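You operate a simulated robot arm through the tools that you are given. There is no shell and no other tool.

Carry out the task below with a simulated robot arm. There is one attempt and no reset: what you move stays moved.

Task
Top up the resin in the grey case to 40 mm.
Fine: at RESIN, use the fewest strokes: dose knob on 10 mm first, on 5 mm for the last; carriage back to LOAD.

Only the result counts: the job must be done as asked and must still hold three seconds after the hand-in. Knocking over, shifting, dropping, spilling or breaking anything else fails it.

Robot
A 7-joint arm with a two-finger parallel gripper, fixed in place. Base frame: the origin is on the floor under the middle of its stand, x ahead of it, y to its left, z up. Readings come in m, rad, newtons and seconds.
With the tool pointing down near the work surface it reaches from about 0.26 to 0.6 m from the base axis. Its first joint turns from -2.897 to 2.897 rad. Payload 3.4 kg.
Tool frame: the origin (TCP) lies between the finger pads and is the grasp point; the fingertips stand 0.03 m ahead of it; z points along the fingers, y is the line along which they close. The gripper opens to 0.094 m. The fingers are 0.028 m wide and 0.01 m thick; the gripper's body (0.05 by 0.096 m) begins 0.055 m behind the TCP.
Orientation is that of the tool frame in the base frame, as [roll, pitch, yaw] about the fixed x, y, z axes, in that order (R = Rz(yaw) Ry(pitch) Rx(roll)). With the fingers straight down and closing along the base's y, the tool's x points along the base's -x, its y along +y and its z along -z.

Tools
- The arm moves only by the tool drive_tool. Its argument "series" is a list of rows, each a list of 3 entries, a list of its own where there are three numbers: the shift along the tool's x, y, z in m, then the turn, a rotation vector about the tool's x, y, z in rad, then the gripper command, from -1 (shut) to 1 (fully open), values between in proportion. In form: [[[x, y, z], [wx, wy, wz], claw], ...]. A call has 1 to 20 rows; each row is the pose to reach, as a shift and turn from the pose commanded when the call began, along the tool's axes at that moment. Each row takes 0.2 s and may step no farther than 0.05 m and 0.15 rad from the row before; otherwise, or with a gripper value out of range, the whole call is refused. Where a pose cannot be reached the arm comes as near as it can. A force on the tool above 60 N (or 10 N above the force at the start of the call, whichever is more), or a blocked arm, ends the call early, and 0.2 s more pass. Each finger travels about 0.072 m/s and halts on what it meets, pressing with about 20 N; the grip force reading is that of the motor and also rises with nothing between the fingers. The clock runs only during rows and for 0.2 s after the last one: add rows that repeat a pose to give the fingers time. It gives the time, the measured TCP pose, the force on the tool (base axes), the opening and the grip force at its end, in the units of the frame above (readings bear some noise), with the torque about the TCP (base axes, N m) and any sound that the robot's microphone picked up.
- Cameras (640 x 400 px; columns grow to the right, rows downward): "scene" is fixed at [0.3973, 0.6496, 1.7241]; the picture's right is [-1.00, -0.05, 0.00], its down [-0.03, 0.60, -0.80] and it looks along [0.04, -0.80, -0.60] (base axes); focal length 312 px, centre (320, 200). "wrist" rides on the gripper at [0.076, 0.014, -0.103] in the tool frame; the picture's right is [-0.18, 0.98, 0.00], its down [-0.75, -0.14, -0.64] and it looks along [-0.63, -0.12, 0.77] (tool axes); focal length 243 px, centre (320, 200). There is no depth. A picture from a camera that has moved, and an enlarged one, comes with that camera's place and axes in the base frame and with its lens.
- get_image(camera): a new picture of that camera. It takes no simulated time.
- slide_trunk(by): moves the trunk up (or, below 0, down) by that many m; the arm rides with it, the base frame stays. It gives what a move gives, with no picture.
- enlarge(camera, box): a new picture of the part [left, top, right, bottom] of that camera's present view, enlarged. It takes no simulated time.
- sign_off(): hands the job in; it is judged then, once.

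Places have to be worked out from the pictures, the camera data and where the tool is seen. Open the gripper and draw the arm clear of the work before you hand the job in, unless the task says otherwise.

The tools are called after "Request:" by a JSON object that holds its "op" and its "data". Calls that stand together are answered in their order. drive_tool: Moves the arm, as the interface text tells. Its arguments: {"type":"object","properties":{"series":{"type":"array"}},"required":["series"]} The other tools are called the same way: slide_trunk (by) moves the trunk up or down; get_image (camera) takes a picture; enlarge (camera, box) takes an enlarged picture of a part of a camera's view; sign_off () hands the job in.

At the start:

```text
time: 0.0
eef_pos: [0.3443, -0.0333, 1.334]
orientation: [3.14, 0.0, -3.141]
force: [0.6, 0.3, 0.1]
wrist_torque: [0.0, 0.02, 0.01]
finger_gap: 0.0941
grip_force: 0.0
trunk travel left (down, up): [-0.325, 0.061]
```

scene: 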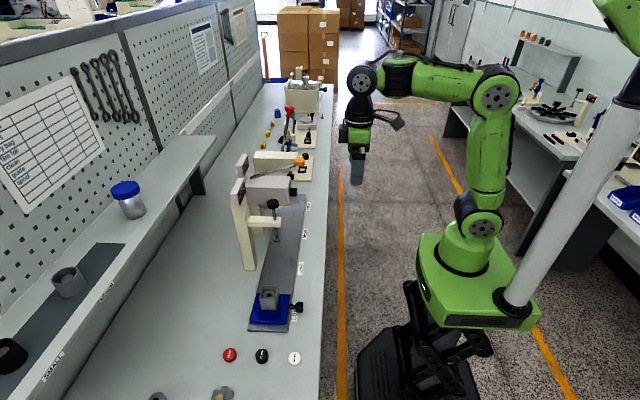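
wrist: 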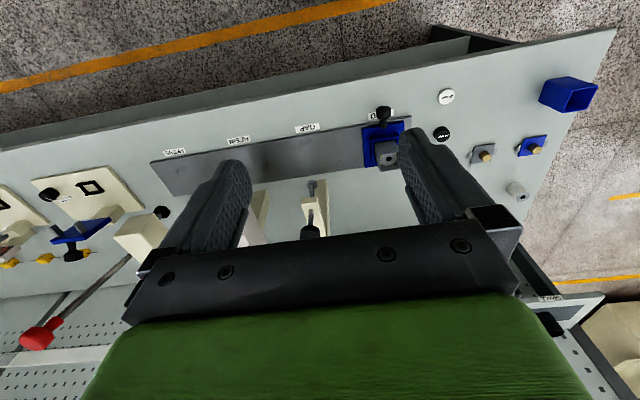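

The scene shows a bench with a rail, a carriage (blue) with a grey case at one end, and stations. I'll enlarge several parts to read labels.

Request:
{"op": "enlarge", "data": {"camera": "scene", "box": [220, 140, 340, 215]}}

Request:
{"op": "enlarge", "data": {"camera": "scene", "box": [220, 210, 340, 380]}}

Request:
{"op": "enlarge", "data": {"camera": "scene", "box": [240, 60, 340, 160]}}

Request:
{"op": "enlarge", "data": {"camera": "wrist", "box": [140, 80, 440, 260]}}

Request:
{"op": "enlarge", "data": {"camera": "wrist", "box": [0, 140, 180, 280]}}

Request:
{"op": "enlarge", "data": {"camera": "wrist", "box": [340, 60, 640, 260]}}

```text
5.33 times, centred on (280, 178) of scene
camera zoom: at [0.3973, 0.6496, 1.7241], right [-1.0, -0.05, 0.0], down [-0.03, 0.6, -0.8], along [0.04, -0.8, -0.6], focal length 1662 px, centre (533, 320)
```

zoom: 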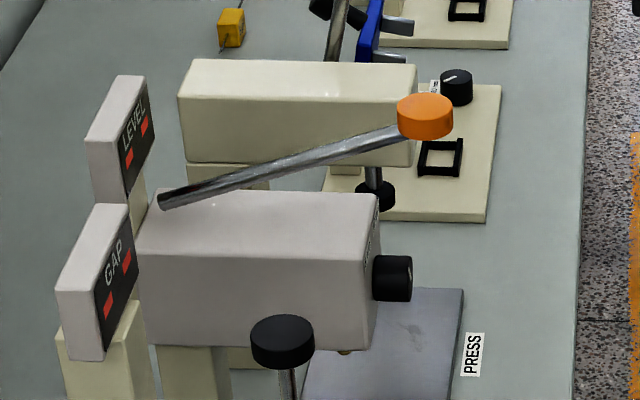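

```text
2.35 times, centred on (280, 295) of scene
camera zoom: at [0.3973, 0.6496, 1.7241], right [-1.0, -0.05, 0.0], down [-0.03, 0.6, -0.8], along [0.04, -0.8, -0.6], focal length 734 px, centre (414, -24)
```

zoom: 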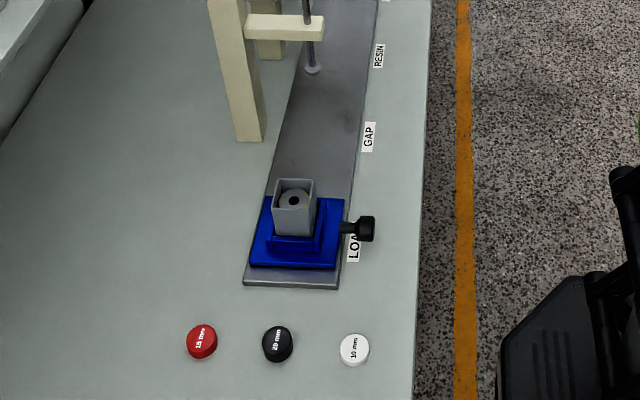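

```text
4.00 times, centred on (290, 110) of scene
camera zoom: at [0.3973, 0.6496, 1.7241], right [-1.0, -0.05, 0.0], down [-0.03, 0.6, -0.8], along [0.04, -0.8, -0.6], focal length 1247 px, centre (440, 560)
```

zoom: 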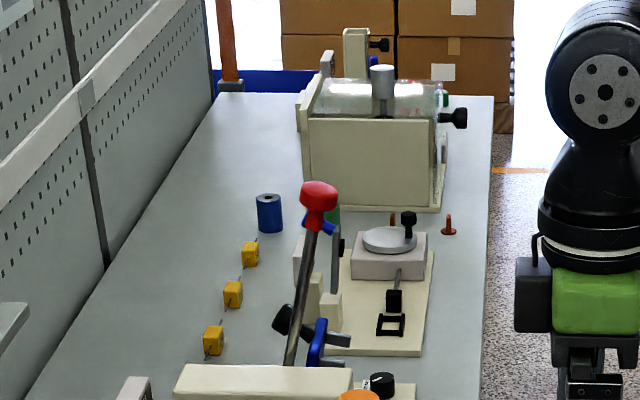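

```text
2.13 times, centred on (290, 170) of wrist
camera zoom: at [0.268, -0.0183, 1.4358], right [0.18, 0.98, 0.0], down [0.75, -0.14, 0.64], along [0.63, -0.12, -0.77], focal length 518 px, centre (384, 264)
```

zoom: 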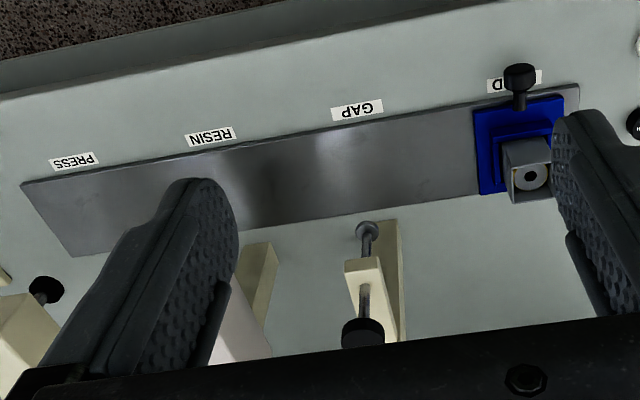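

```text
2.86 times, centred on (90, 210) of wrist
camera zoom: at [0.268, -0.0183, 1.4358], right [0.18, 0.98, 0.0], down [0.75, -0.14, 0.64], along [0.63, -0.12, -0.77], focal length 693 px, centre (977, 171)
```

zoom: 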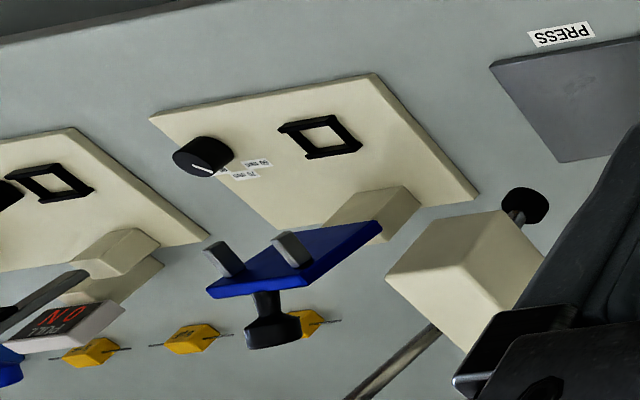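

```text
2.00 times, centred on (490, 160) of wrist
camera zoom: at [0.268, -0.0183, 1.4358], right [0.18, 0.98, 0.0], down [0.75, -0.14, 0.64], along [0.63, -0.12, -0.77], focal length 485 px, centre (-20, 280)
```

zoom: 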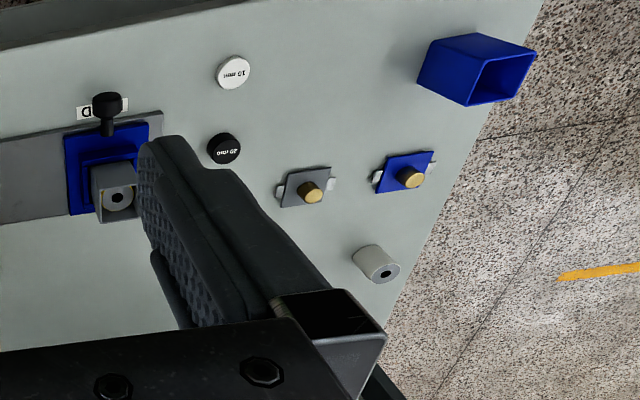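

The bench has a rail with LOAD, GAP, RESIN and PRESS stations at about 0.18 m spacing (bench z≈0.86, label x≈0.505). I'll move the arm to y≈-0.2, tilting the tool forward, to look at the RESIN station's dose knob and lever.

Request:
{"op": "drive_tool", "data": {"series": [[[0, -0.03, 0], [0, -0.08, 0], 0], [[0, -0.06, 0], [0, -0.16, 0], 0], [[0, -0.09, 0], [0, -0.24, 0], 0], [[0, -0.12, 0], [0, -0.32, 0], 0], [[0, -0.15, 0], [0, -0.4, 0], 0], [[0, -0.18, 0], [0, -0.48, 0], 0], [[0, -0.21, 0], [0, -0.56, 0], 0], [[0, -0.21, 0], [0, -0.64, 0], 0], [[0, -0.21, 0], [0, -0.7, 0], 0], [[0, -0.21, 0], [0, -0.7, 0], 0]]}}

Request:
{"op": "get_image", "data": {"camera": "wrist"}}

Request:
{"op": "get_image", "data": {"camera": "scene"}}

```text
time: 2.2
eef_pos: [0.3441, -0.2453, 1.33]
orientation: [3.14, 0.702, 3.138]
force: [0.4, -0.3, -0.7]
wrist_torque: [0.0, 0.0, 0.03]
finger_gap: 0.0471
grip_force: 0.1
trunk travel left (down, up): [-0.325, 0.061]
```

```text
taken
camera wrist: at [0.2199, -0.2301, 1.3602], right [0.14, 0.98, 0.12], down [0.16, -0.14, 0.98], along [0.98, -0.12, -0.18], focal length 243 px, centre (320, 200)
```

wrist: 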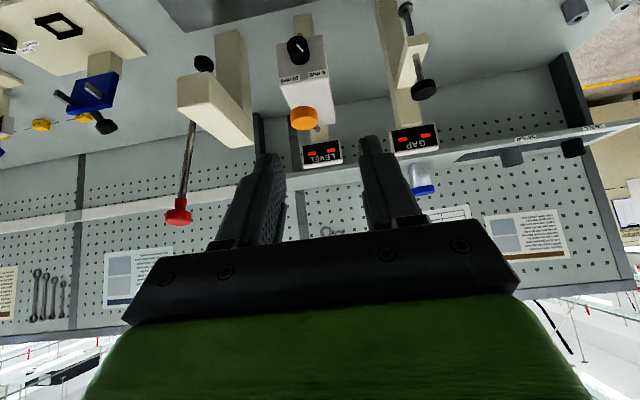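

```text
taken
```

scene: 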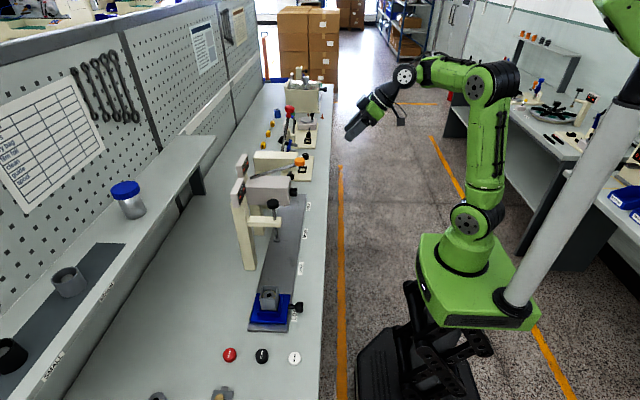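

The view is upside down but shows the RESIN box with its dose knob, orange lever and the LEVEL display. I'll enlarge these and the wall cards.

Request:
{"op": "enlarge", "data": {"camera": "wrist", "box": [260, 20, 340, 70]}}

Request:
{"op": "enlarge", "data": {"camera": "wrist", "box": [240, 60, 460, 200]}}

Request:
{"op": "enlarge", "data": {"camera": "wrist", "box": [440, 200, 580, 290]}}

Request:
{"op": "enlarge", "data": {"camera": "scene", "box": [240, 270, 320, 330]}}

Request:
{"op": "enlarge", "data": {"camera": "scene", "box": [0, 60, 110, 220]}}

```text
8.00 times, centred on (300, 45) of wrist
camera zoom: at [0.2199, -0.2301, 1.3602], right [0.14, 0.98, 0.12], down [0.16, -0.14, 0.98], along [0.98, -0.12, -0.18], focal length 1941 px, centre (480, 1440)
```

zoom: 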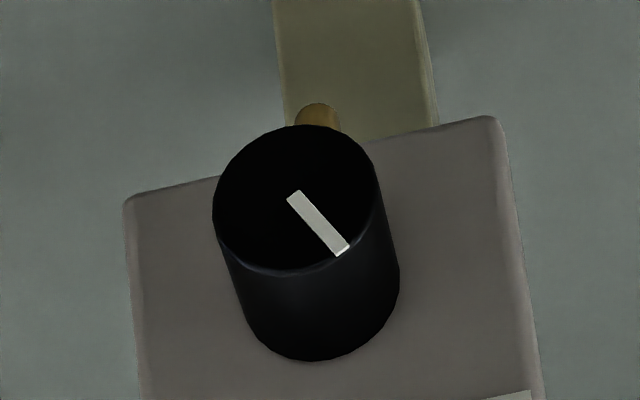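

```text
2.86 times, centred on (350, 130) of wrist
camera zoom: at [0.2199, -0.2301, 1.3602], right [0.14, 0.98, 0.12], down [0.16, -0.14, 0.98], along [0.98, -0.12, -0.18], focal length 693 px, centre (234, 400)
```

zoom: 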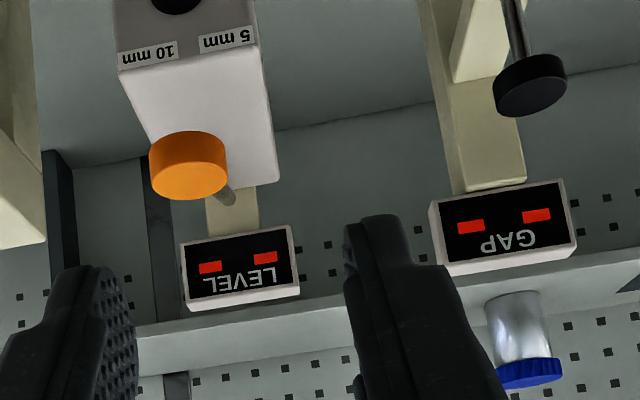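

```text
4.44 times, centred on (510, 245) of wrist
camera zoom: at [0.2199, -0.2301, 1.3602], right [0.14, 0.98, 0.12], down [0.16, -0.14, 0.98], along [0.98, -0.12, -0.18], focal length 1078 px, centre (-524, 0)
```

zoom: 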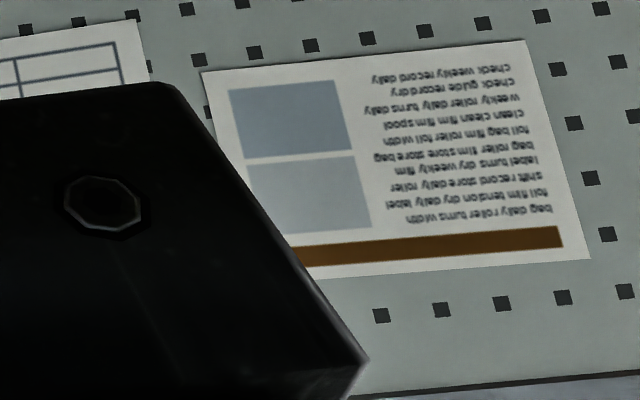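

```text
6.67 times, centred on (280, 300) of scene
camera zoom: at [0.3973, 0.6496, 1.7241], right [-1.0, -0.05, 0.0], down [-0.03, 0.6, -0.8], along [0.04, -0.8, -0.6], focal length 2078 px, centre (587, -467)
```

zoom: 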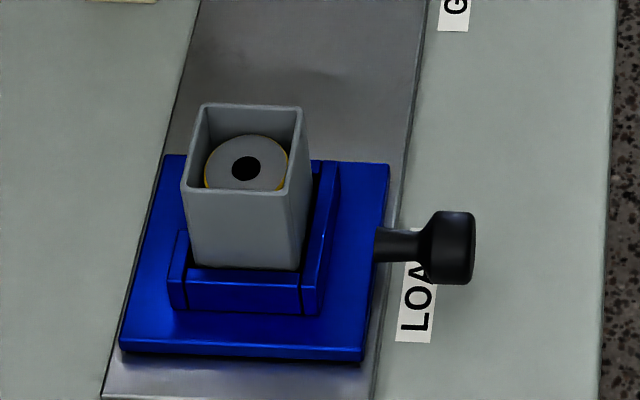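

```text
2.50 times, centred on (55, 140) of scene
camera zoom: at [0.3973, 0.6496, 1.7241], right [-1.0, -0.05, 0.0], down [-0.03, 0.6, -0.8], along [0.04, -0.8, -0.6], focal length 779 px, centre (982, 350)
```

zoom: 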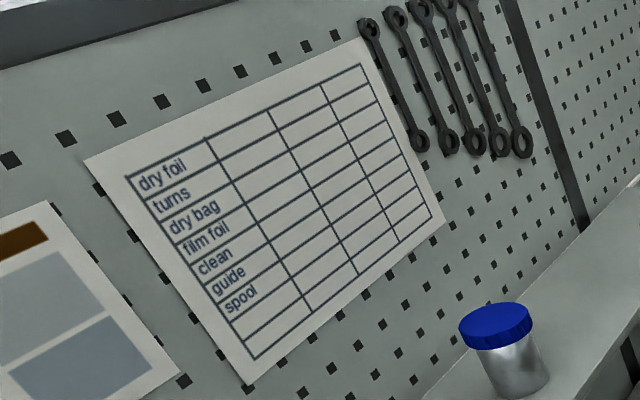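

The dose knob indicator currently points to "5 mm" (+y side); "10 mm" is on the -y side. I place the dose knob face at about [0.532,-0.275,1.064], the orange lever knob at [0.513,-0.274,1.194] and the carriage knob near [0.49,0.08,0.89]. I'll lower the trunk so the arm can work at these heights.

Request:
{"op": "slide_trunk", "data": {"by": -0.2}}

Request:
{"op": "get_image", "data": {"camera": "wrist"}}

Request:
{"op": "get_image", "data": {"camera": "scene"}}

```text
time: 4.4
eef_pos: [0.3436, -0.2452, 1.1301]
orientation: [3.141, 0.699, 3.14]
force: [-0.3, -0.2, -0.1]
wrist_torque: [-0.01, 0.02, 0.02]
finger_gap: 0.0473
grip_force: 0.1
trunk travel left (down, up): [-0.125, 0.261]
```

```text
taken
camera wrist: at [0.2199, -0.2301, 1.1605], right [0.14, 0.98, 0.12], down [0.16, -0.14, 0.98], along [0.98, -0.12, -0.18], focal length 243 px, centre (320, 200)
```

wrist: 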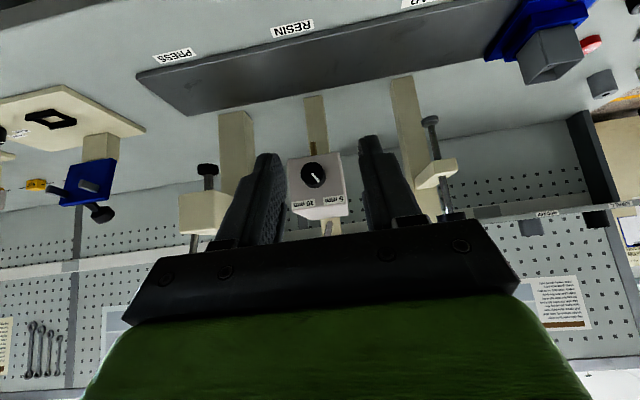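

```text
taken
```

scene: 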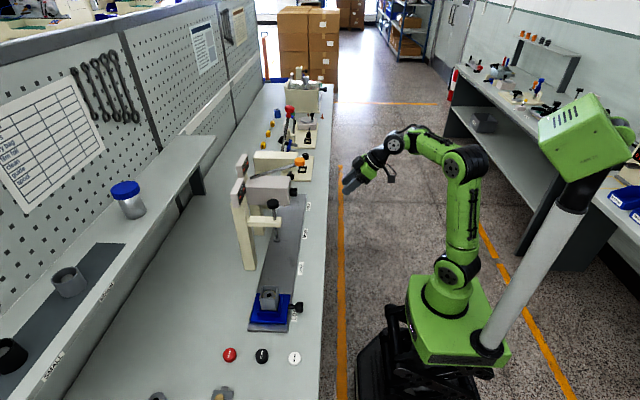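

The view improved. I'll enlarge the dose knob and the carriage area from here.

Request:
{"op": "enlarge", "data": {"camera": "wrist", "box": [280, 145, 360, 215]}}

Request:
{"op": "enlarge", "data": {"camera": "wrist", "box": [460, 0, 640, 110]}}

```text
5.71 times, centred on (320, 180) of wrist
camera zoom: at [0.2199, -0.2301, 1.1605], right [0.14, 0.98, 0.12], down [0.16, -0.14, 0.98], along [0.98, -0.12, -0.18], focal length 1386 px, centre (320, 314)
```

zoom: 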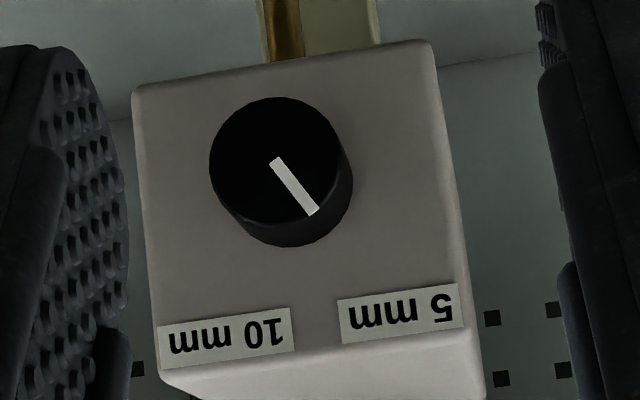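

```text
3.56 times, centred on (550, 55) of wrist
camera zoom: at [0.2199, -0.2301, 1.1605], right [0.14, 0.98, 0.12], down [0.16, -0.14, 0.98], along [0.98, -0.12, -0.18], focal length 863 px, centre (-498, 716)
```

zoom: 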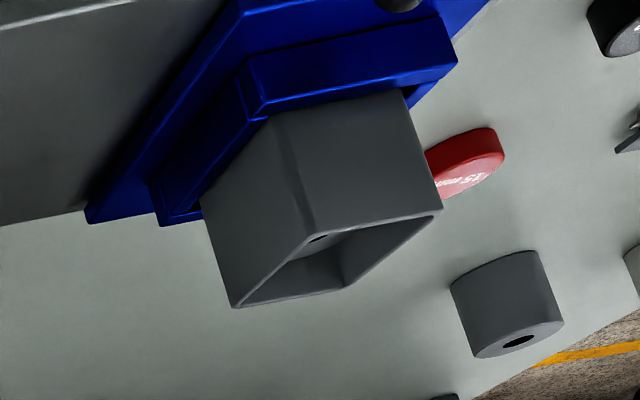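

The dose marks are at about ±30° from up, so about 60° between 5 mm and 10 mm. Now I'll move over to the LOAD end to look closely at the carriage knob.

Request:
{"op": "drive_tool", "data": {"series": [[[0.001, 0.041, 0.012], [0, 0, 0], 0.2], [[0.002, 0.082, 0.024], [0, 0, 0], 0.2], [[0.003, 0.123, 0.036], [0, 0, 0], 0.2], [[0.004, 0.164, 0.048], [0, 0, 0], 0.2], [[0.005, 0.205, 0.06], [0, 0, 0], 0.2], [[0.006, 0.246, 0.073], [0, 0, 0], 0.2], [[0.007, 0.287, 0.085], [0, 0, 0], 0.2], [[0.009, 0.33, 0.097], [0, 0, 0], 0.2], [[0.009, 0.33, 0.097], [0, 0, 0], 0.2]]}}

Request:
{"op": "get_image", "data": {"camera": "wrist"}}

Request:
{"op": "get_image", "data": {"camera": "scene"}}

```text
time: 6.4
eef_pos: [0.3986, 0.0842, 1.0544]
orientation: [3.14, 0.698, 3.137]
force: [0.5, 0.1, 0.2]
wrist_torque: [-0.01, 0.01, -0.03]
finger_gap: 0.0565
grip_force: 0.1
trunk travel left (down, up): [-0.125, 0.261]
```

```text
taken
camera wrist: at [0.274, 0.0994, 1.0835], right [0.14, 0.98, 0.12], down [0.16, -0.14, 0.98], along [0.98, -0.12, -0.18], focal length 243 px, centre (320, 200)
```

wrist: 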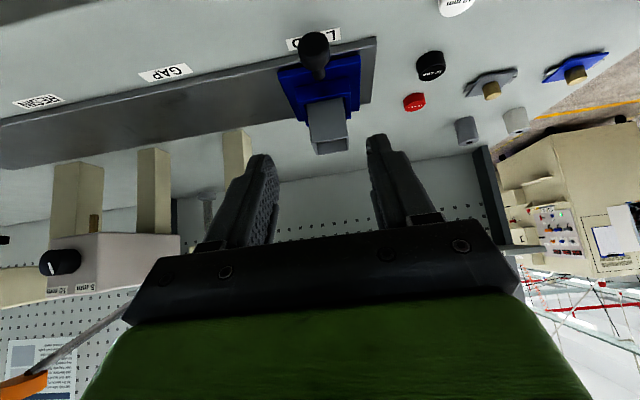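

```text
taken
```

scene: 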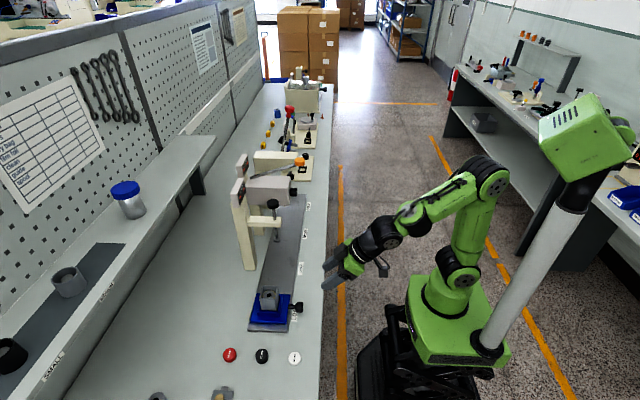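

The carriage knob triangulates to about [0.488, 0.085, 0.886]. I'll zoom to check its shape and the clearance beneath it.

Request:
{"op": "enlarge", "data": {"camera": "wrist", "box": [260, 20, 400, 160]}}

Request:
{"op": "enlarge", "data": {"camera": "scene", "box": [230, 230, 350, 330]}}

```text
2.86 times, centred on (330, 90) of wrist
camera zoom: at [0.274, 0.0994, 1.0835], right [0.14, 0.98, 0.12], down [0.16, -0.14, 0.98], along [0.98, -0.12, -0.18], focal length 693 px, centre (291, 514)
```

zoom: 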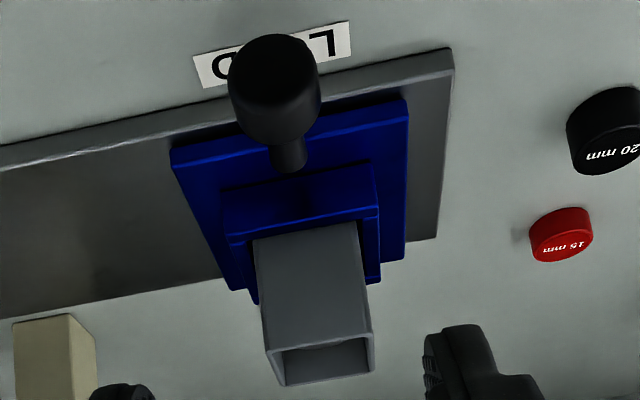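

```text
4.00 times, centred on (290, 280) of scene
camera zoom: at [0.3973, 0.6496, 1.7241], right [-1.0, -0.05, 0.0], down [-0.03, 0.6, -0.8], along [0.04, -0.8, -0.6], focal length 1247 px, centre (440, -120)
```

zoom: 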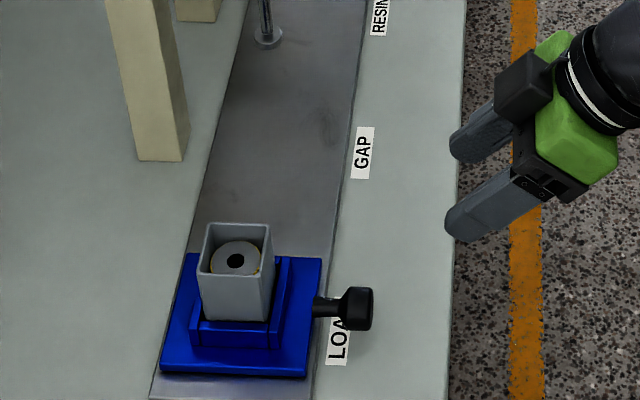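

The GAP plunger foot (z≈0.998) clears the case rim (z≈0.957). I'll tilt a little more (0.9 rad) and go to a pre-grasp point 8 cm short of the carriage knob with the fingers open.

Request:
{"op": "drive_tool", "data": {"series": [[[0.013, 0.0, 0.024], [0, -0.05, 0], 0.7], [[0.026, 0.0005, 0.047], [0, -0.1, 0], 0.7], [[0.039, 0.001, 0.071], [0, -0.15, 0], 0.7], [[0.052, 0.001, 0.095], [0, -0.2, 0], 0.7], [[0.052, 0.001, 0.095], [0, -0.2, 0], 0.7]]}}

Request:
{"op": "get_image", "data": {"camera": "wrist"}}

Request:
{"op": "enlarge", "data": {"camera": "scene", "box": [240, 220, 400, 320]}}

```text
time: 7.6
eef_pos: [0.4201, 0.084, 0.947]
orientation: [3.141, 0.9, 3.139]
force: [-0.1, -0.1, 0.2]
wrist_torque: [0.01, -0.02, 0.03]
finger_gap: 0.08
grip_force: 0.0
trunk travel left (down, up): [-0.125, 0.261]
```

```text
taken
camera wrist: at [0.2923, 0.0987, 0.9513], right [0.11, 0.98, 0.15], down [-0.04, -0.14, 0.99], along [0.99, -0.12, 0.02], focal length 243 px, centre (320, 200)
```

wrist: 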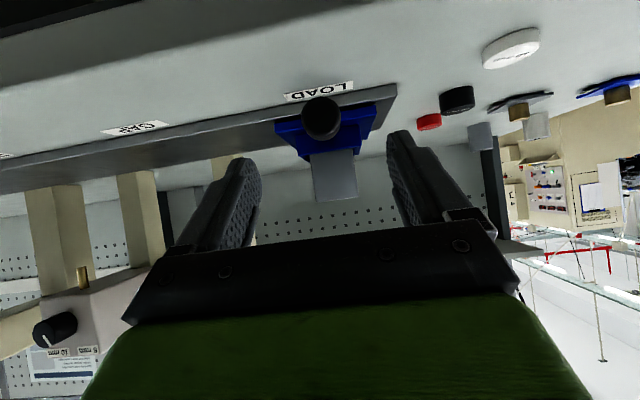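

```text
4.00 times, centred on (320, 270) of scene
camera zoom: at [0.3973, 0.6496, 1.7241], right [-1.0, -0.05, 0.0], down [-0.03, 0.6, -0.8], along [0.04, -0.8, -0.6], focal length 1247 px, centre (320, -80)
```

zoom: 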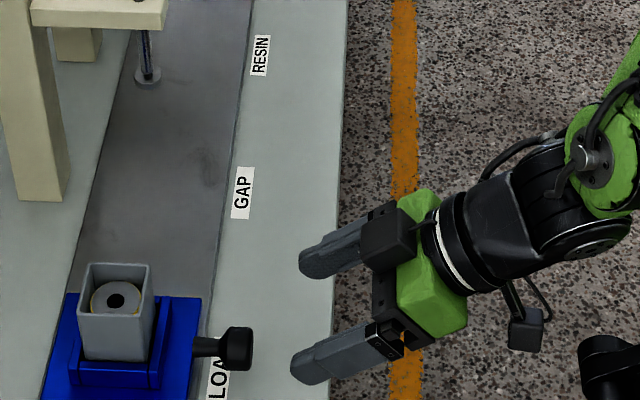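

Knob confirmed near [0.48, 0.086, 0.89]; the fingers straddle its line. I'll advance 8 cm along the tool axis with the gripper open.

Request:
{"op": "drive_tool", "data": {"series": [[[0.0, 0.0005, 0.02], [0, 0, 0], 0.7], [[-0.001, 0.001, 0.04], [0, 0, 0], 0.7], [[-0.002, 0.0015, 0.055], [0, 0, 0], 0.7], [[-0.002, 0.0015, 0.068], [0, 0, 0], 0.7], [[-0.002, 0.0015, 0.08], [0, 0, 0], 0.7]]}}

Request:
{"op": "get_image", "data": {"camera": "wrist"}}

Request:
{"op": "enlarge", "data": {"camera": "scene", "box": [240, 250, 360, 330]}}

```text
time: 8.8
eef_pos: [0.4861, 0.0857, 0.8968]
orientation: [3.14, 0.897, 3.138]
force: [-0.4, 0.5, -0.2]
wrist_torque: [0.01, -0.02, 0.02]
finger_gap: 0.08
grip_force: 0.1
trunk travel left (down, up): [-0.125, 0.261]
```

```text
taken
camera wrist: at [0.3583, 0.1014, 0.9007], right [0.12, 0.98, 0.15], down [-0.03, -0.14, 0.99], along [0.99, -0.12, 0.02], focal length 243 px, centre (320, 200)
```

wrist: 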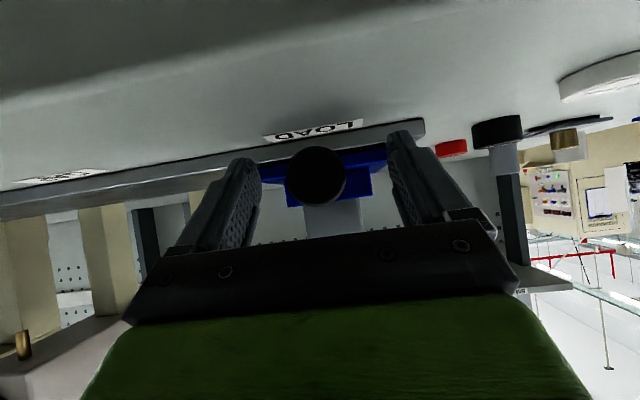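

```text
5.00 times, centred on (300, 290) of scene
camera zoom: at [0.3973, 0.6496, 1.7241], right [-1.0, -0.05, 0.0], down [-0.03, 0.6, -0.8], along [0.04, -0.8, -0.6], focal length 1559 px, centre (420, -250)
```

zoom: 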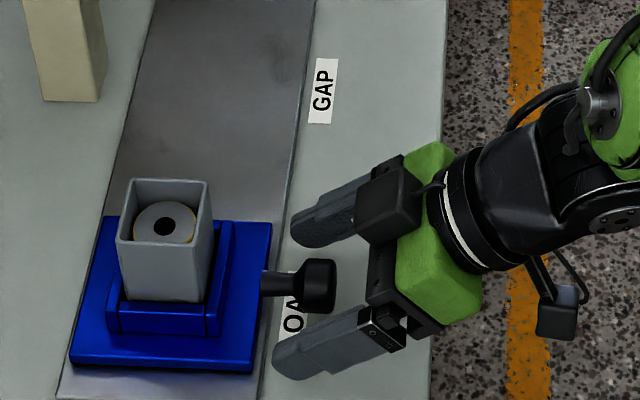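

The knob is centred between the fingers. I'll close the gripper on it.

Request:
{"op": "drive_tool", "data": {"series": [[[0, 0, 0], [0, 0, 0], -1], [[0, 0, 0], [0, 0, 0], -1], [[0, 0, 0], [0, 0, 0], -1], [[0, 0, 0], [0, 0, 0], -1]]}}

Request:
{"op": "get_image", "data": {"camera": "wrist"}}

Request:
{"op": "enlarge", "data": {"camera": "scene", "box": [240, 250, 360, 330]}}

```text
time: 9.8
eef_pos: [0.4853, 0.0843, 0.896]
orientation: [3.141, 0.899, 3.138]
force: [0.2, -4.8, -3.3]
wrist_torque: [-0.16, -0.15, -0.09]
finger_gap: 0.0341
grip_force: 44.8
trunk travel left (down, up): [-0.125, 0.261]
```

```text
taken
camera wrist: at [0.3582, 0.1004, 0.9008], right [0.12, 0.98, 0.14], down [-0.03, -0.14, 0.99], along [0.99, -0.12, 0.02], focal length 243 px, centre (320, 200)
```

wrist: 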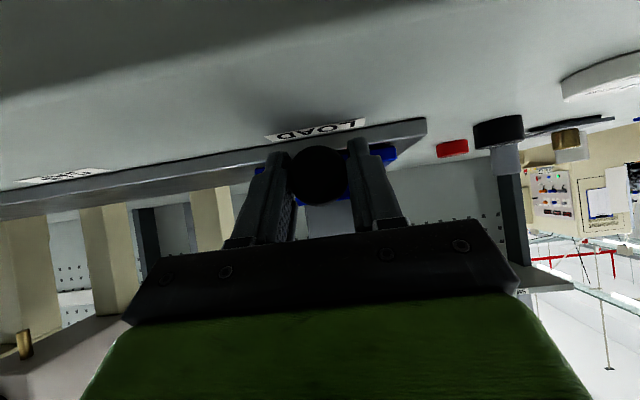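

```text
5.00 times, centred on (300, 290) of scene
camera zoom: at [0.3973, 0.6496, 1.7241], right [-1.0, -0.05, 0.0], down [-0.03, 0.6, -0.8], along [0.04, -0.8, -0.6], focal length 1559 px, centre (420, -250)
```

zoom: 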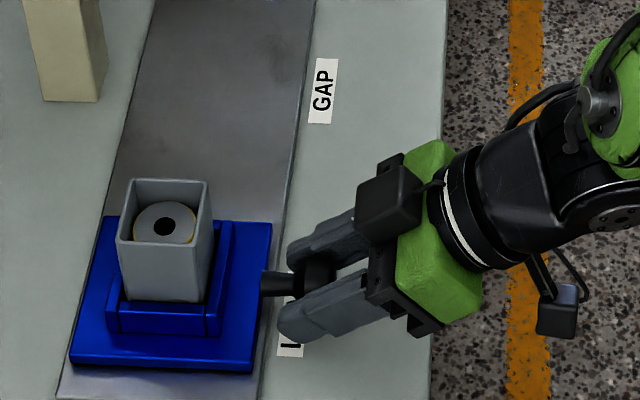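

Gripped (gap 0.034). I'll slide the carriage gently toward -y by 3 cm and check the force.

Request:
{"op": "drive_tool", "data": {"series": [[[0, -0.003, 0], [0, 0, 0], -1], [[0, -0.006, 0], [0, 0, 0], -1], [[0, -0.01, 0], [0, 0, 0], -1], [[0, -0.015, 0], [0, 0, 0], -1], [[0, -0.02, 0], [0, 0, 0], -1], [[0, -0.025, 0], [0, 0, 0], -1], [[0, -0.03, 0], [0, 0, 0], -1]]}}

Request:
{"op": "enlarge", "data": {"camera": "scene", "box": [240, 250, 360, 330]}}

```text
time: 11.4
eef_pos: [0.4847, 0.0563, 0.8957]
orientation: [-3.141, 0.897, 3.141]
force: [2.9, -0.1, -19.0]
wrist_torque: [0.14, -0.63, 0.1]
finger_gap: 0.0339
grip_force: 45.0
trunk travel left (down, up): [-0.125, 0.261]
```

```text
5.00 times, centred on (300, 290) of scene
camera zoom: at [0.3973, 0.6496, 1.7241], right [-1.0, -0.05, 0.0], down [-0.03, 0.6, -0.8], along [0.04, -0.8, -0.6], focal length 1559 px, centre (420, -250)
```

zoom: 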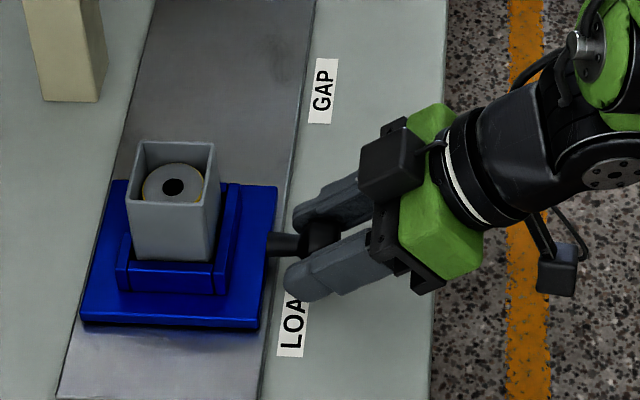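

The carriage follows (force in z −19 N suggests I'm lifting slightly). I'll continue toward GAP, lowering the command ~1 mm to relax.

Request:
{"op": "drive_tool", "data": {"series": [[[0.0008, -0.003, 0.0006], [0, 0, 0], -1], [[0.0008, -0.008, 0.0006], [0, 0, 0], -1], [[0.0008, -0.014, 0.0006], [0, 0, 0], -1], [[0.0008, -0.021, 0.0006], [0, 0, 0], -1], [[0.0008, -0.029, 0.0006], [0, 0, 0], -1], [[0.0008, -0.037, 0.0006], [0, 0, 0], -1], [[0.0008, -0.045, 0.0006], [0, 0, 0], -1], [[0.0008, -0.053, 0.0006], [0, 0, 0], -1], [[0.0008, -0.061, 0.0006], [0, 0, 0], -1], [[0.0008, -0.068, 0.0006], [0, 0, 0], -1], [[0.0008, -0.074, 0.0006], [0, 0, 0], -1], [[0.0008, -0.078, 0.0006], [0, 0, 0], -1], [[0.0008, -0.08, 0.0006], [0, 0, 0], -1]]}}

Request:
{"op": "enlarge", "data": {"camera": "scene", "box": [230, 180, 360, 300]}}

```text
time: 14.2
eef_pos: [0.4842, -0.0236, 0.8957]
orientation: [3.14, 0.902, 3.141]
force: [-5.8, 0.4, -9.5]
wrist_torque: [-0.04, -0.4, -0.01]
finger_gap: 0.0334
grip_force: 45.3
trunk travel left (down, up): [-0.125, 0.261]
```

```text
3.33 times, centred on (295, 240) of scene
camera zoom: at [0.3973, 0.6496, 1.7241], right [-1.0, -0.05, 0.0], down [-0.03, 0.6, -0.8], along [0.04, -0.8, -0.6], focal length 1039 px, centre (403, 67)
```

zoom: 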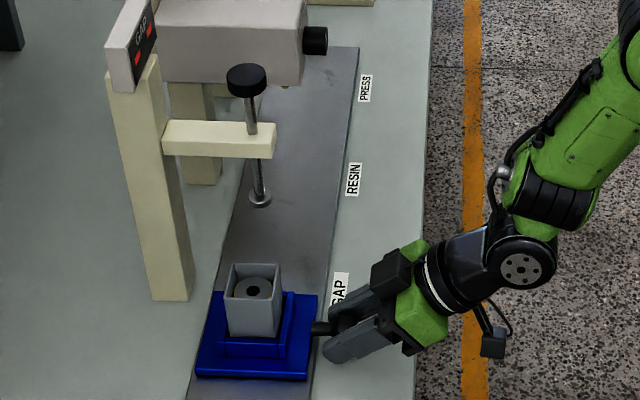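

Sliding smoothly. Continue to pass GAP, then to RESIN (measured TCP y≈−0.276 for a 0.36 m total travel).

Request:
{"op": "drive_tool", "data": {"series": [[[0.0003, -0.003, -0.0], [0, 0, 0], -1], [[0.0003, -0.008, -0.0], [0, 0, 0], -1], [[0.0003, -0.014, -0.0], [0, 0, 0], -1], [[0.0003, -0.021, -0.0], [0, 0, 0], -1], [[0.0003, -0.028, -0.0], [0, 0, 0], -1], [[0.0003, -0.035, 0.0], [0, 0, 0], -1], [[0.0003, -0.042, 0.0], [0, 0, 0], -1], [[0.0003, -0.05, 0.0], [0, 0, 0], -1], [[0.0003, -0.058, 0.0], [0, 0, 0], -1], [[0.0003, -0.066, 0.0], [0, 0, 0], -1], [[0.0003, -0.074, 0.0], [0, 0, 0], -1], [[0.0003, -0.082, 0.0], [0, 0, 0], -1], [[0.0003, -0.09, 0.0], [0, 0, 0], -1], [[0.0003, -0.098, 0.0], [0, 0, 0], -1], [[0.0003, -0.106, 0.0], [0, 0, 0], -1], [[0.0003, -0.114, 0.0], [0, 0, 0], -1], [[0.0003, -0.12, 0.0], [0, 0, 0], -1], [[0.0003, -0.125, 0.0], [0, 0, 0], -1], [[0.0003, -0.128, 0.0], [0, 0, 0], -1], [[0.0003, -0.13, 0.0], [0, 0, 0], -1]]}}

Request:
{"op": "enlarge", "data": {"camera": "scene", "box": [230, 160, 360, 260]}}

```text
time: 18.4
eef_pos: [0.4831, -0.1542, 0.8964]
orientation: [3.138, 0.899, 3.138]
force: [-13.0, 0.7, -18.2]
wrist_torque: [-0.24, -0.15, 0.36]
finger_gap: 0.0319
grip_force: 44.6
trunk travel left (down, up): [-0.125, 0.261]
```

```text
4.00 times, centred on (295, 210) of scene
camera zoom: at [0.3973, 0.6496, 1.7241], right [-1.0, -0.05, 0.0], down [-0.03, 0.6, -0.8], along [0.04, -0.8, -0.6], focal length 1247 px, centre (420, 160)
```

zoom: 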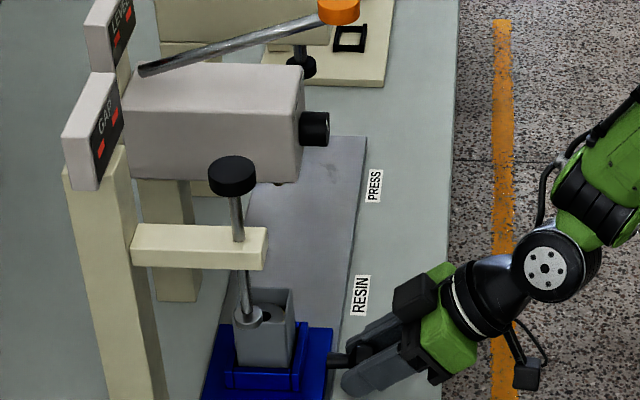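

Force has built to (−13, −18) N, so the grip is creeping on the knob. I'll loosen the fingers briefly, recentre and re-grip before the last stretch.

Request:
{"op": "drive_tool", "data": {"series": [[[0, 0, 0], [0, 0, 0], -0.1], [[0, 0, 0], [0, 0, 0], -0.1], [[0, 0, 0], [0, 0, 0], -0.1]]}}

Request:
{"op": "get_image", "data": {"camera": "wrist"}}

Request:
{"op": "enlarge", "data": {"camera": "scene", "box": [270, 210, 350, 260]}}

```text
time: 19.2
eef_pos: [0.4837, -0.154, 0.8968]
orientation: [3.141, 0.9, 3.141]
force: [0.7, -0.8, 0.0]
wrist_torque: [-0.02, 0.0, 0.0]
finger_gap: 0.0423
grip_force: 0.0
trunk travel left (down, up): [-0.125, 0.261]
```

```text
taken
camera wrist: at [0.3571, -0.1385, 0.9006], right [0.11, 0.98, 0.15], down [-0.04, -0.14, 0.99], along [0.99, -0.12, 0.02], focal length 243 px, centre (320, 200)
```

wrist: 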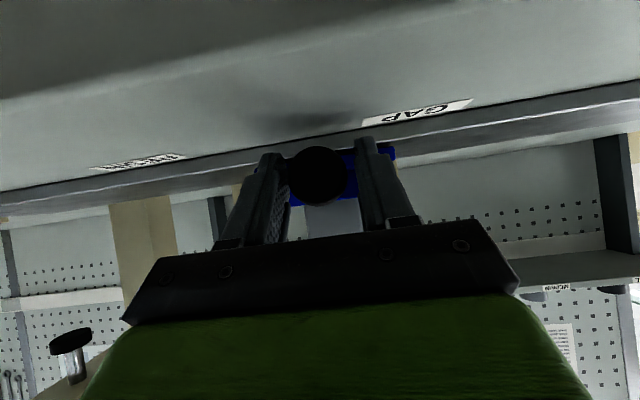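

```text
8.00 times, centred on (310, 235) of scene
camera zoom: at [0.3973, 0.6496, 1.7241], right [-1.0, -0.05, 0.0], down [-0.03, 0.6, -0.8], along [0.04, -0.8, -0.6], focal length 2494 px, centre (400, -80)
```

zoom: 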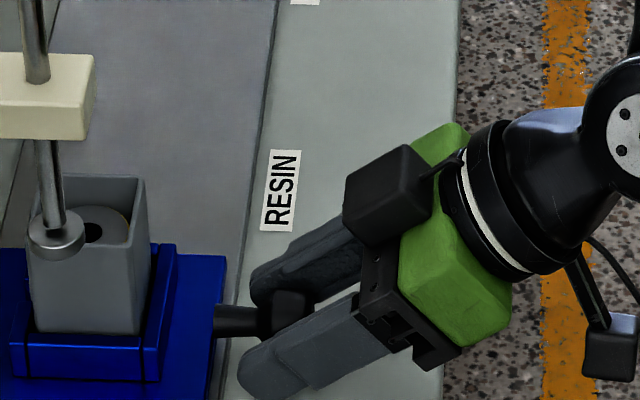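

Forces are zero with the fingers loosened, and the knob is at y≈−0.152. I'll nudge 4 mm forward, re-grip, and move on slowly toward RESIN.

Request:
{"op": "drive_tool", "data": {"series": [[[-0.0015, 0.001, 0.0025], [0, 0, 0], -0.1], [[-0.0015, 0.001, 0.0035], [0, 0, 0], -0.1], [[-0.0015, 0.001, 0.0035], [0, 0, 0], -1], [[-0.0015, 0.001, 0.0035], [0, 0, 0], -1], [[-0.0015, 0.001, 0.0035], [0, 0, 0], -1]]}}

```text
time: 20.4
eef_pos: [0.4882, -0.152, 0.8945]
orientation: [3.139, 0.902, 3.139]
force: [0.0, -1.5, 0.4]
wrist_torque: [-0.12, -0.02, -0.03]
finger_gap: 0.0339
grip_force: 45.2
trunk travel left (down, up): [-0.125, 0.261]
```

Re-gripped cleanly (near-zero force). Sliding 0.122 m more toward RESIN.

Request:
{"op": "drive_tool", "data": {"series": [[[0, -0.003, 0], [0, 0, 0], -1], [[0, -0.008, 0], [0, 0, 0], -1], [[0, -0.014, 0], [0, 0, 0], -1], [[0, -0.021, 0], [0, 0, 0], -1], [[0, -0.028, 0], [0, 0, 0], -1], [[0, -0.035, 0], [0, 0, 0], -1], [[0, -0.043, 0], [0, 0, 0], -1], [[0, -0.051, 0], [0, 0, 0], -1], [[0, -0.059, 0], [0, 0, 0], -1], [[0, -0.067, 0], [0, 0, 0], -1], [[0, -0.075, 0], [0, 0, 0], -1], [[0, -0.083, 0], [0, 0, 0], -1], [[0, -0.091, 0], [0, 0, 0], -1], [[0, -0.099, 0], [0, 0, 0], -1], [[0, -0.106, 0], [0, 0, 0], -1], [[0, -0.112, 0], [0, 0, 0], -1], [[0, -0.116, 0], [0, 0, 0], -1], [[0, -0.119, 0], [0, 0, 0], -1], [[0, -0.121, 0], [0, 0, 0], -1]]}}

Request:
{"op": "get_image", "data": {"camera": "wrist"}}

Request:
{"op": "enlarge", "data": {"camera": "scene", "box": [220, 140, 340, 240]}}

```text
time: 24.4
eef_pos: [0.4872, -0.273, 0.8937]
orientation: [3.136, 0.899, 3.136]
force: [-14.3, -3.0, -10.8]
wrist_torque: [-0.19, -0.45, -0.2]
finger_gap: 0.0328
grip_force: 44.8
trunk travel left (down, up): [-0.125, 0.261]
```

```text
taken
camera wrist: at [0.3593, -0.2581, 0.898], right [0.12, 0.98, 0.15], down [-0.03, -0.14, 0.99], along [0.99, -0.12, 0.02], focal length 243 px, centre (320, 200)
```

wrist: 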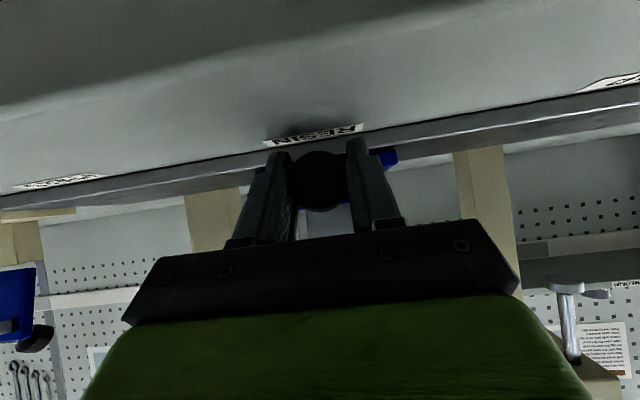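

```text
4.00 times, centred on (280, 190) of scene
camera zoom: at [0.3973, 0.6496, 1.7241], right [-1.0, -0.05, 0.0], down [-0.03, 0.6, -0.8], along [0.04, -0.8, -0.6], focal length 1247 px, centre (480, 240)
```

zoom: 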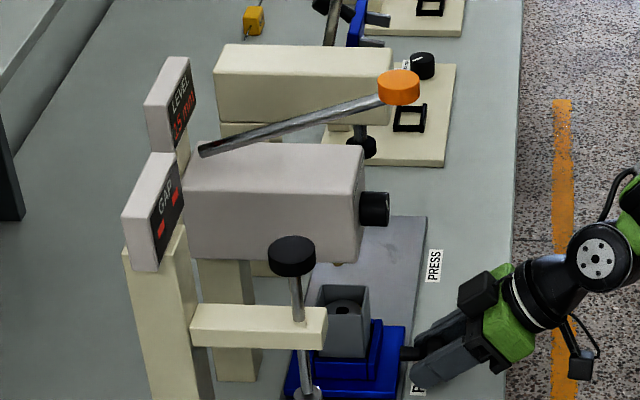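

The LEVEL display now shows a reading. I'll zoom on it and check the alignment of the carriage.

Request:
{"op": "enlarge", "data": {"camera": "scene", "box": [235, 145, 265, 175]}}

Request:
{"op": "enlarge", "data": {"camera": "scene", "box": [285, 195, 325, 220]}}

Request:
{"op": "enlarge", "data": {"camera": "wrist", "box": [240, 100, 400, 220]}}

```text
13.33 times, centred on (250, 160) of scene
camera zoom: at [0.3973, 0.6496, 1.7241], right [-1.0, -0.05, 0.0], down [-0.03, 0.6, -0.8], along [0.04, -0.8, -0.6], focal length 4156 px, centre (1253, 733)
```

zoom: 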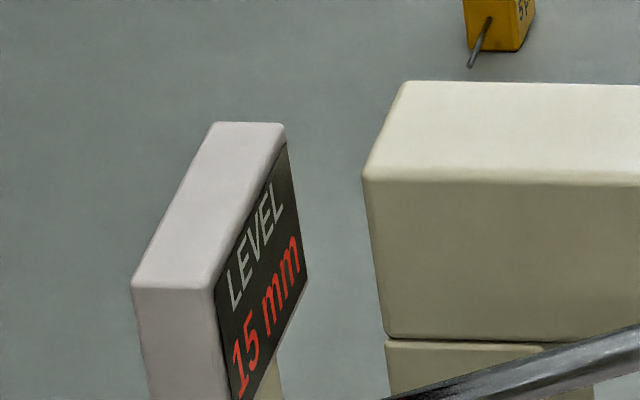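

```text
16.00 times, centred on (305, 208) of scene
camera zoom: at [0.3973, 0.6496, 1.7241], right [-1.0, -0.05, 0.0], down [-0.03, 0.6, -0.8], along [0.04, -0.8, -0.6], focal length 4988 px, centre (560, 80)
```

zoom: 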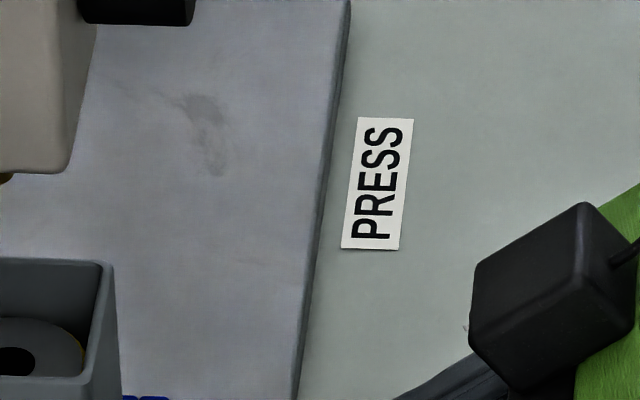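

```text
3.33 times, centred on (320, 160) of wrist
camera zoom: at [0.3593, -0.2581, 0.898], right [0.12, 0.98, 0.15], down [-0.03, -0.14, 0.99], along [0.99, -0.12, 0.02], focal length 809 px, centre (320, 333)
```

zoom: 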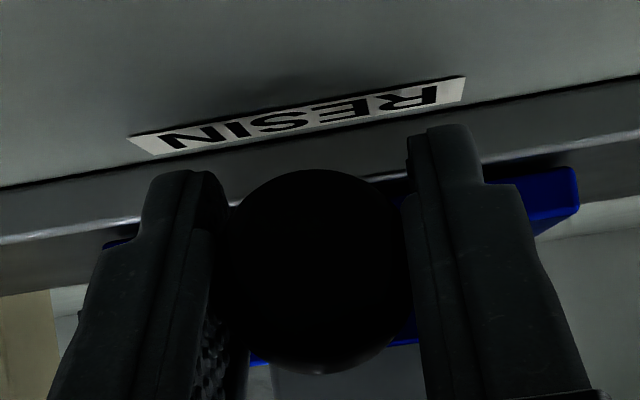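

LEVEL reads 15 mm, so 25 mm is needed: two 10 mm strokes, then one 5 mm stroke. Comparing the knob with the label it sits about 2 mm short, so I'll nudge −2 mm, then open and back off.

Request:
{"op": "drive_tool", "data": {"series": [[[0.001, -0.001, -0.001], [0, 0, 0], -1], [[0.001, -0.002, -0.001], [0, 0, 0], -1], [[0.001, -0.002, -0.001], [0, 0, 0], -1], [[0.001, -0.002, -0.001], [0, 0, 0], 0.0], [[0.001, -0.002, -0.001], [0, 0, 0], 0.3], [[0.001, -0.002, -0.001], [0, 0, 0], 0.3]]}}

Request:
{"op": "get_image", "data": {"camera": "wrist"}}

Request:
{"op": "enlarge", "data": {"camera": "scene", "box": [235, 145, 265, 175]}}

```text
time: 25.8
eef_pos: [0.485, -0.2753, 0.8946]
orientation: [3.14, 0.901, 3.141]
force: [-0.1, 0.2, 0.4]
wrist_torque: [-0.02, 0.0, 0.03]
finger_gap: 0.0609
grip_force: 0.1
trunk travel left (down, up): [-0.125, 0.261]
```

```text
taken
camera wrist: at [0.3594, -0.2595, 0.8991], right [0.11, 0.98, 0.15], down [-0.04, -0.14, 0.99], along [0.99, -0.12, 0.02], focal length 243 px, centre (320, 200)
```

wrist: 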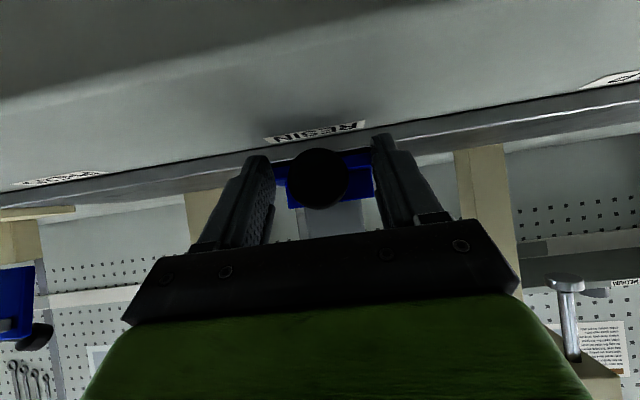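

```text
13.33 times, centred on (250, 160) of scene
camera zoom: at [0.3973, 0.6496, 1.7241], right [-1.0, -0.05, 0.0], down [-0.03, 0.6, -0.8], along [0.04, -0.8, -0.6], focal length 4156 px, centre (1253, 733)
```

zoom: 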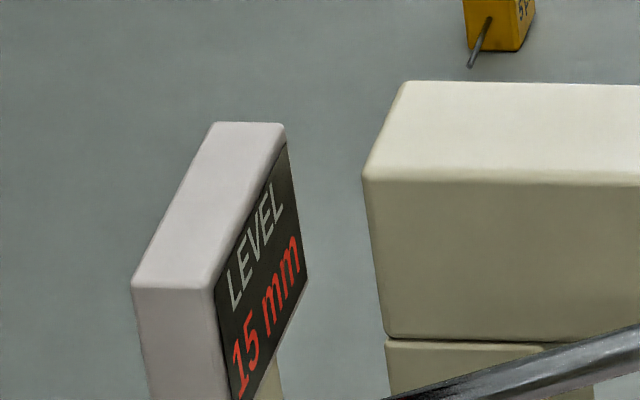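

Carriage stays at RESIN, LEVEL still 15 mm. I'll retreat 12 cm back along the tool axis, then lower the trunk so the tool can go horizontal at the dose knob's height.

Request:
{"op": "drive_tool", "data": {"series": [[[0, 0, -0.02], [0, 0, 0], 0.3], [[0, 0, -0.05], [0, 0, 0], 0.3], [[0, 0, -0.09], [0, 0, 0], 0.3], [[0, 0, -0.13], [0, 0, 0], 0.3], [[0, 0, -0.13], [0, 0, 0], 0.3]]}}

Request:
{"op": "slide_trunk", "data": {"by": -0.11}}

```text
time: 27.0
eef_pos: [0.3839, -0.2755, 0.9748]
orientation: [3.139, 0.899, 3.14]
force: [-0.2, -0.1, -0.1]
wrist_torque: [0.02, -0.06, 0.03]
finger_gap: 0.0611
grip_force: 0.0
trunk travel left (down, up): [-0.125, 0.261]
```

```text
time: 28.4
eef_pos: [0.3843, -0.2758, 0.8647]
orientation: [3.14, 0.901, 3.141]
force: [0.0, 0.0, -1.1]
wrist_torque: [0.02, 0.0, -0.02]
finger_gap: 0.0612
grip_force: 0.0
trunk travel left (down, up): [-0.015, 0.371]
```

The hand is low but clear in front of the bench edge. I'll raise to z≈1.064 and rotate the tool to horizontal, staying back at x≈0.41.

Request:
{"op": "drive_tool", "data": {"series": [[[-0.0313, 0, -0.0249], [0, 0, 0], 0.3], [[-0.0626, 0, -0.0498], [0, -0.1, 0], 0.3], [[-0.094, 0, -0.0746], [0, -0.22, 0], 0.3], [[-0.1253, 0, -0.0995], [0, -0.34, 0], 0.3], [[-0.1566, 0, -0.1244], [0, -0.46, 0], 0.3], [[-0.1753, 0.001, -0.1009], [0, -0.58, 0], 0.3], [[-0.1753, 0.001, -0.1009], [0, -0.671, 0], 0.3], [[-0.1753, 0.001, -0.1009], [0, -0.671, 0], 0.3]]}}

Request:
{"op": "get_image", "data": {"camera": "wrist"}}

Request:
{"op": "get_image", "data": {"camera": "scene"}}

```text
time: 30.2
eef_pos: [0.4151, -0.2752, 1.0641]
orientation: [0.585, 1.569, 0.584]
force: [0.4, 0.7, 0.1]
wrist_torque: [0.01, 0.0, 0.01]
finger_gap: 0.0612
grip_force: 0.1
trunk travel left (down, up): [-0.015, 0.371]
```

```text
taken
camera wrist: at [0.3127, -0.2587, 0.9887], right [0.0, 0.98, 0.19], down [-0.64, -0.14, 0.75], along [0.77, -0.12, 0.63], focal length 243 px, centre (320, 200)
```

wrist: 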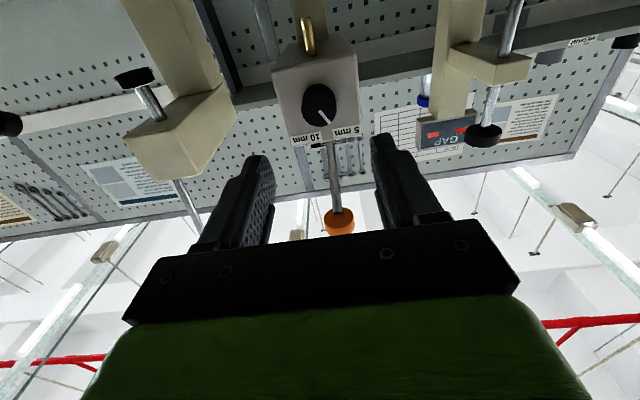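

```text
taken
```

scene: 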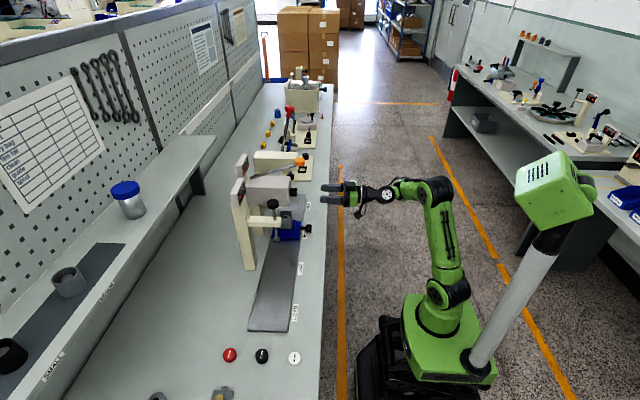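

Tool is horizontal at [0.415,-0.275,1.064]. I'll zoom to verify the knob centre and indicator before advancing.

Request:
{"op": "enlarge", "data": {"camera": "wrist", "box": [270, 60, 370, 150]}}

Request:
{"op": "enlarge", "data": {"camera": "scene", "box": [240, 160, 360, 230]}}

```text
4.44 times, centred on (320, 105) of wrist
camera zoom: at [0.3127, -0.2587, 0.9887], right [0.0, 0.98, 0.19], down [-0.64, -0.14, 0.75], along [0.77, -0.12, 0.63], focal length 1078 px, centre (320, 622)
```

zoom: 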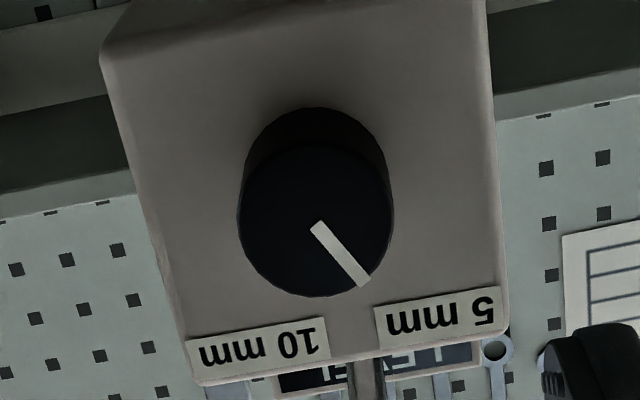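

```text
5.33 times, centred on (300, 195) of scene
camera zoom: at [0.3973, 0.6496, 1.7241], right [-1.0, -0.05, 0.0], down [-0.03, 0.6, -0.8], along [0.04, -0.8, -0.6], focal length 1662 px, centre (427, 227)
```

zoom: 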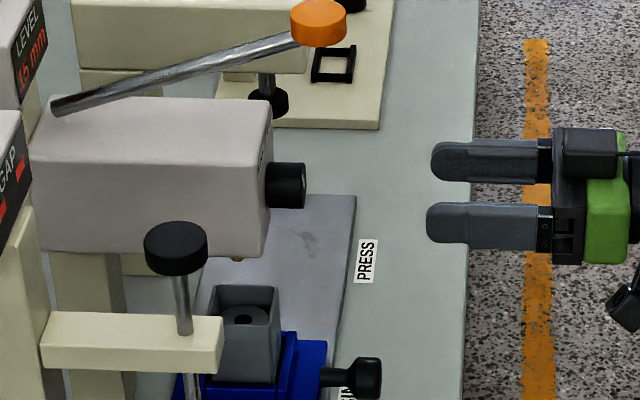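

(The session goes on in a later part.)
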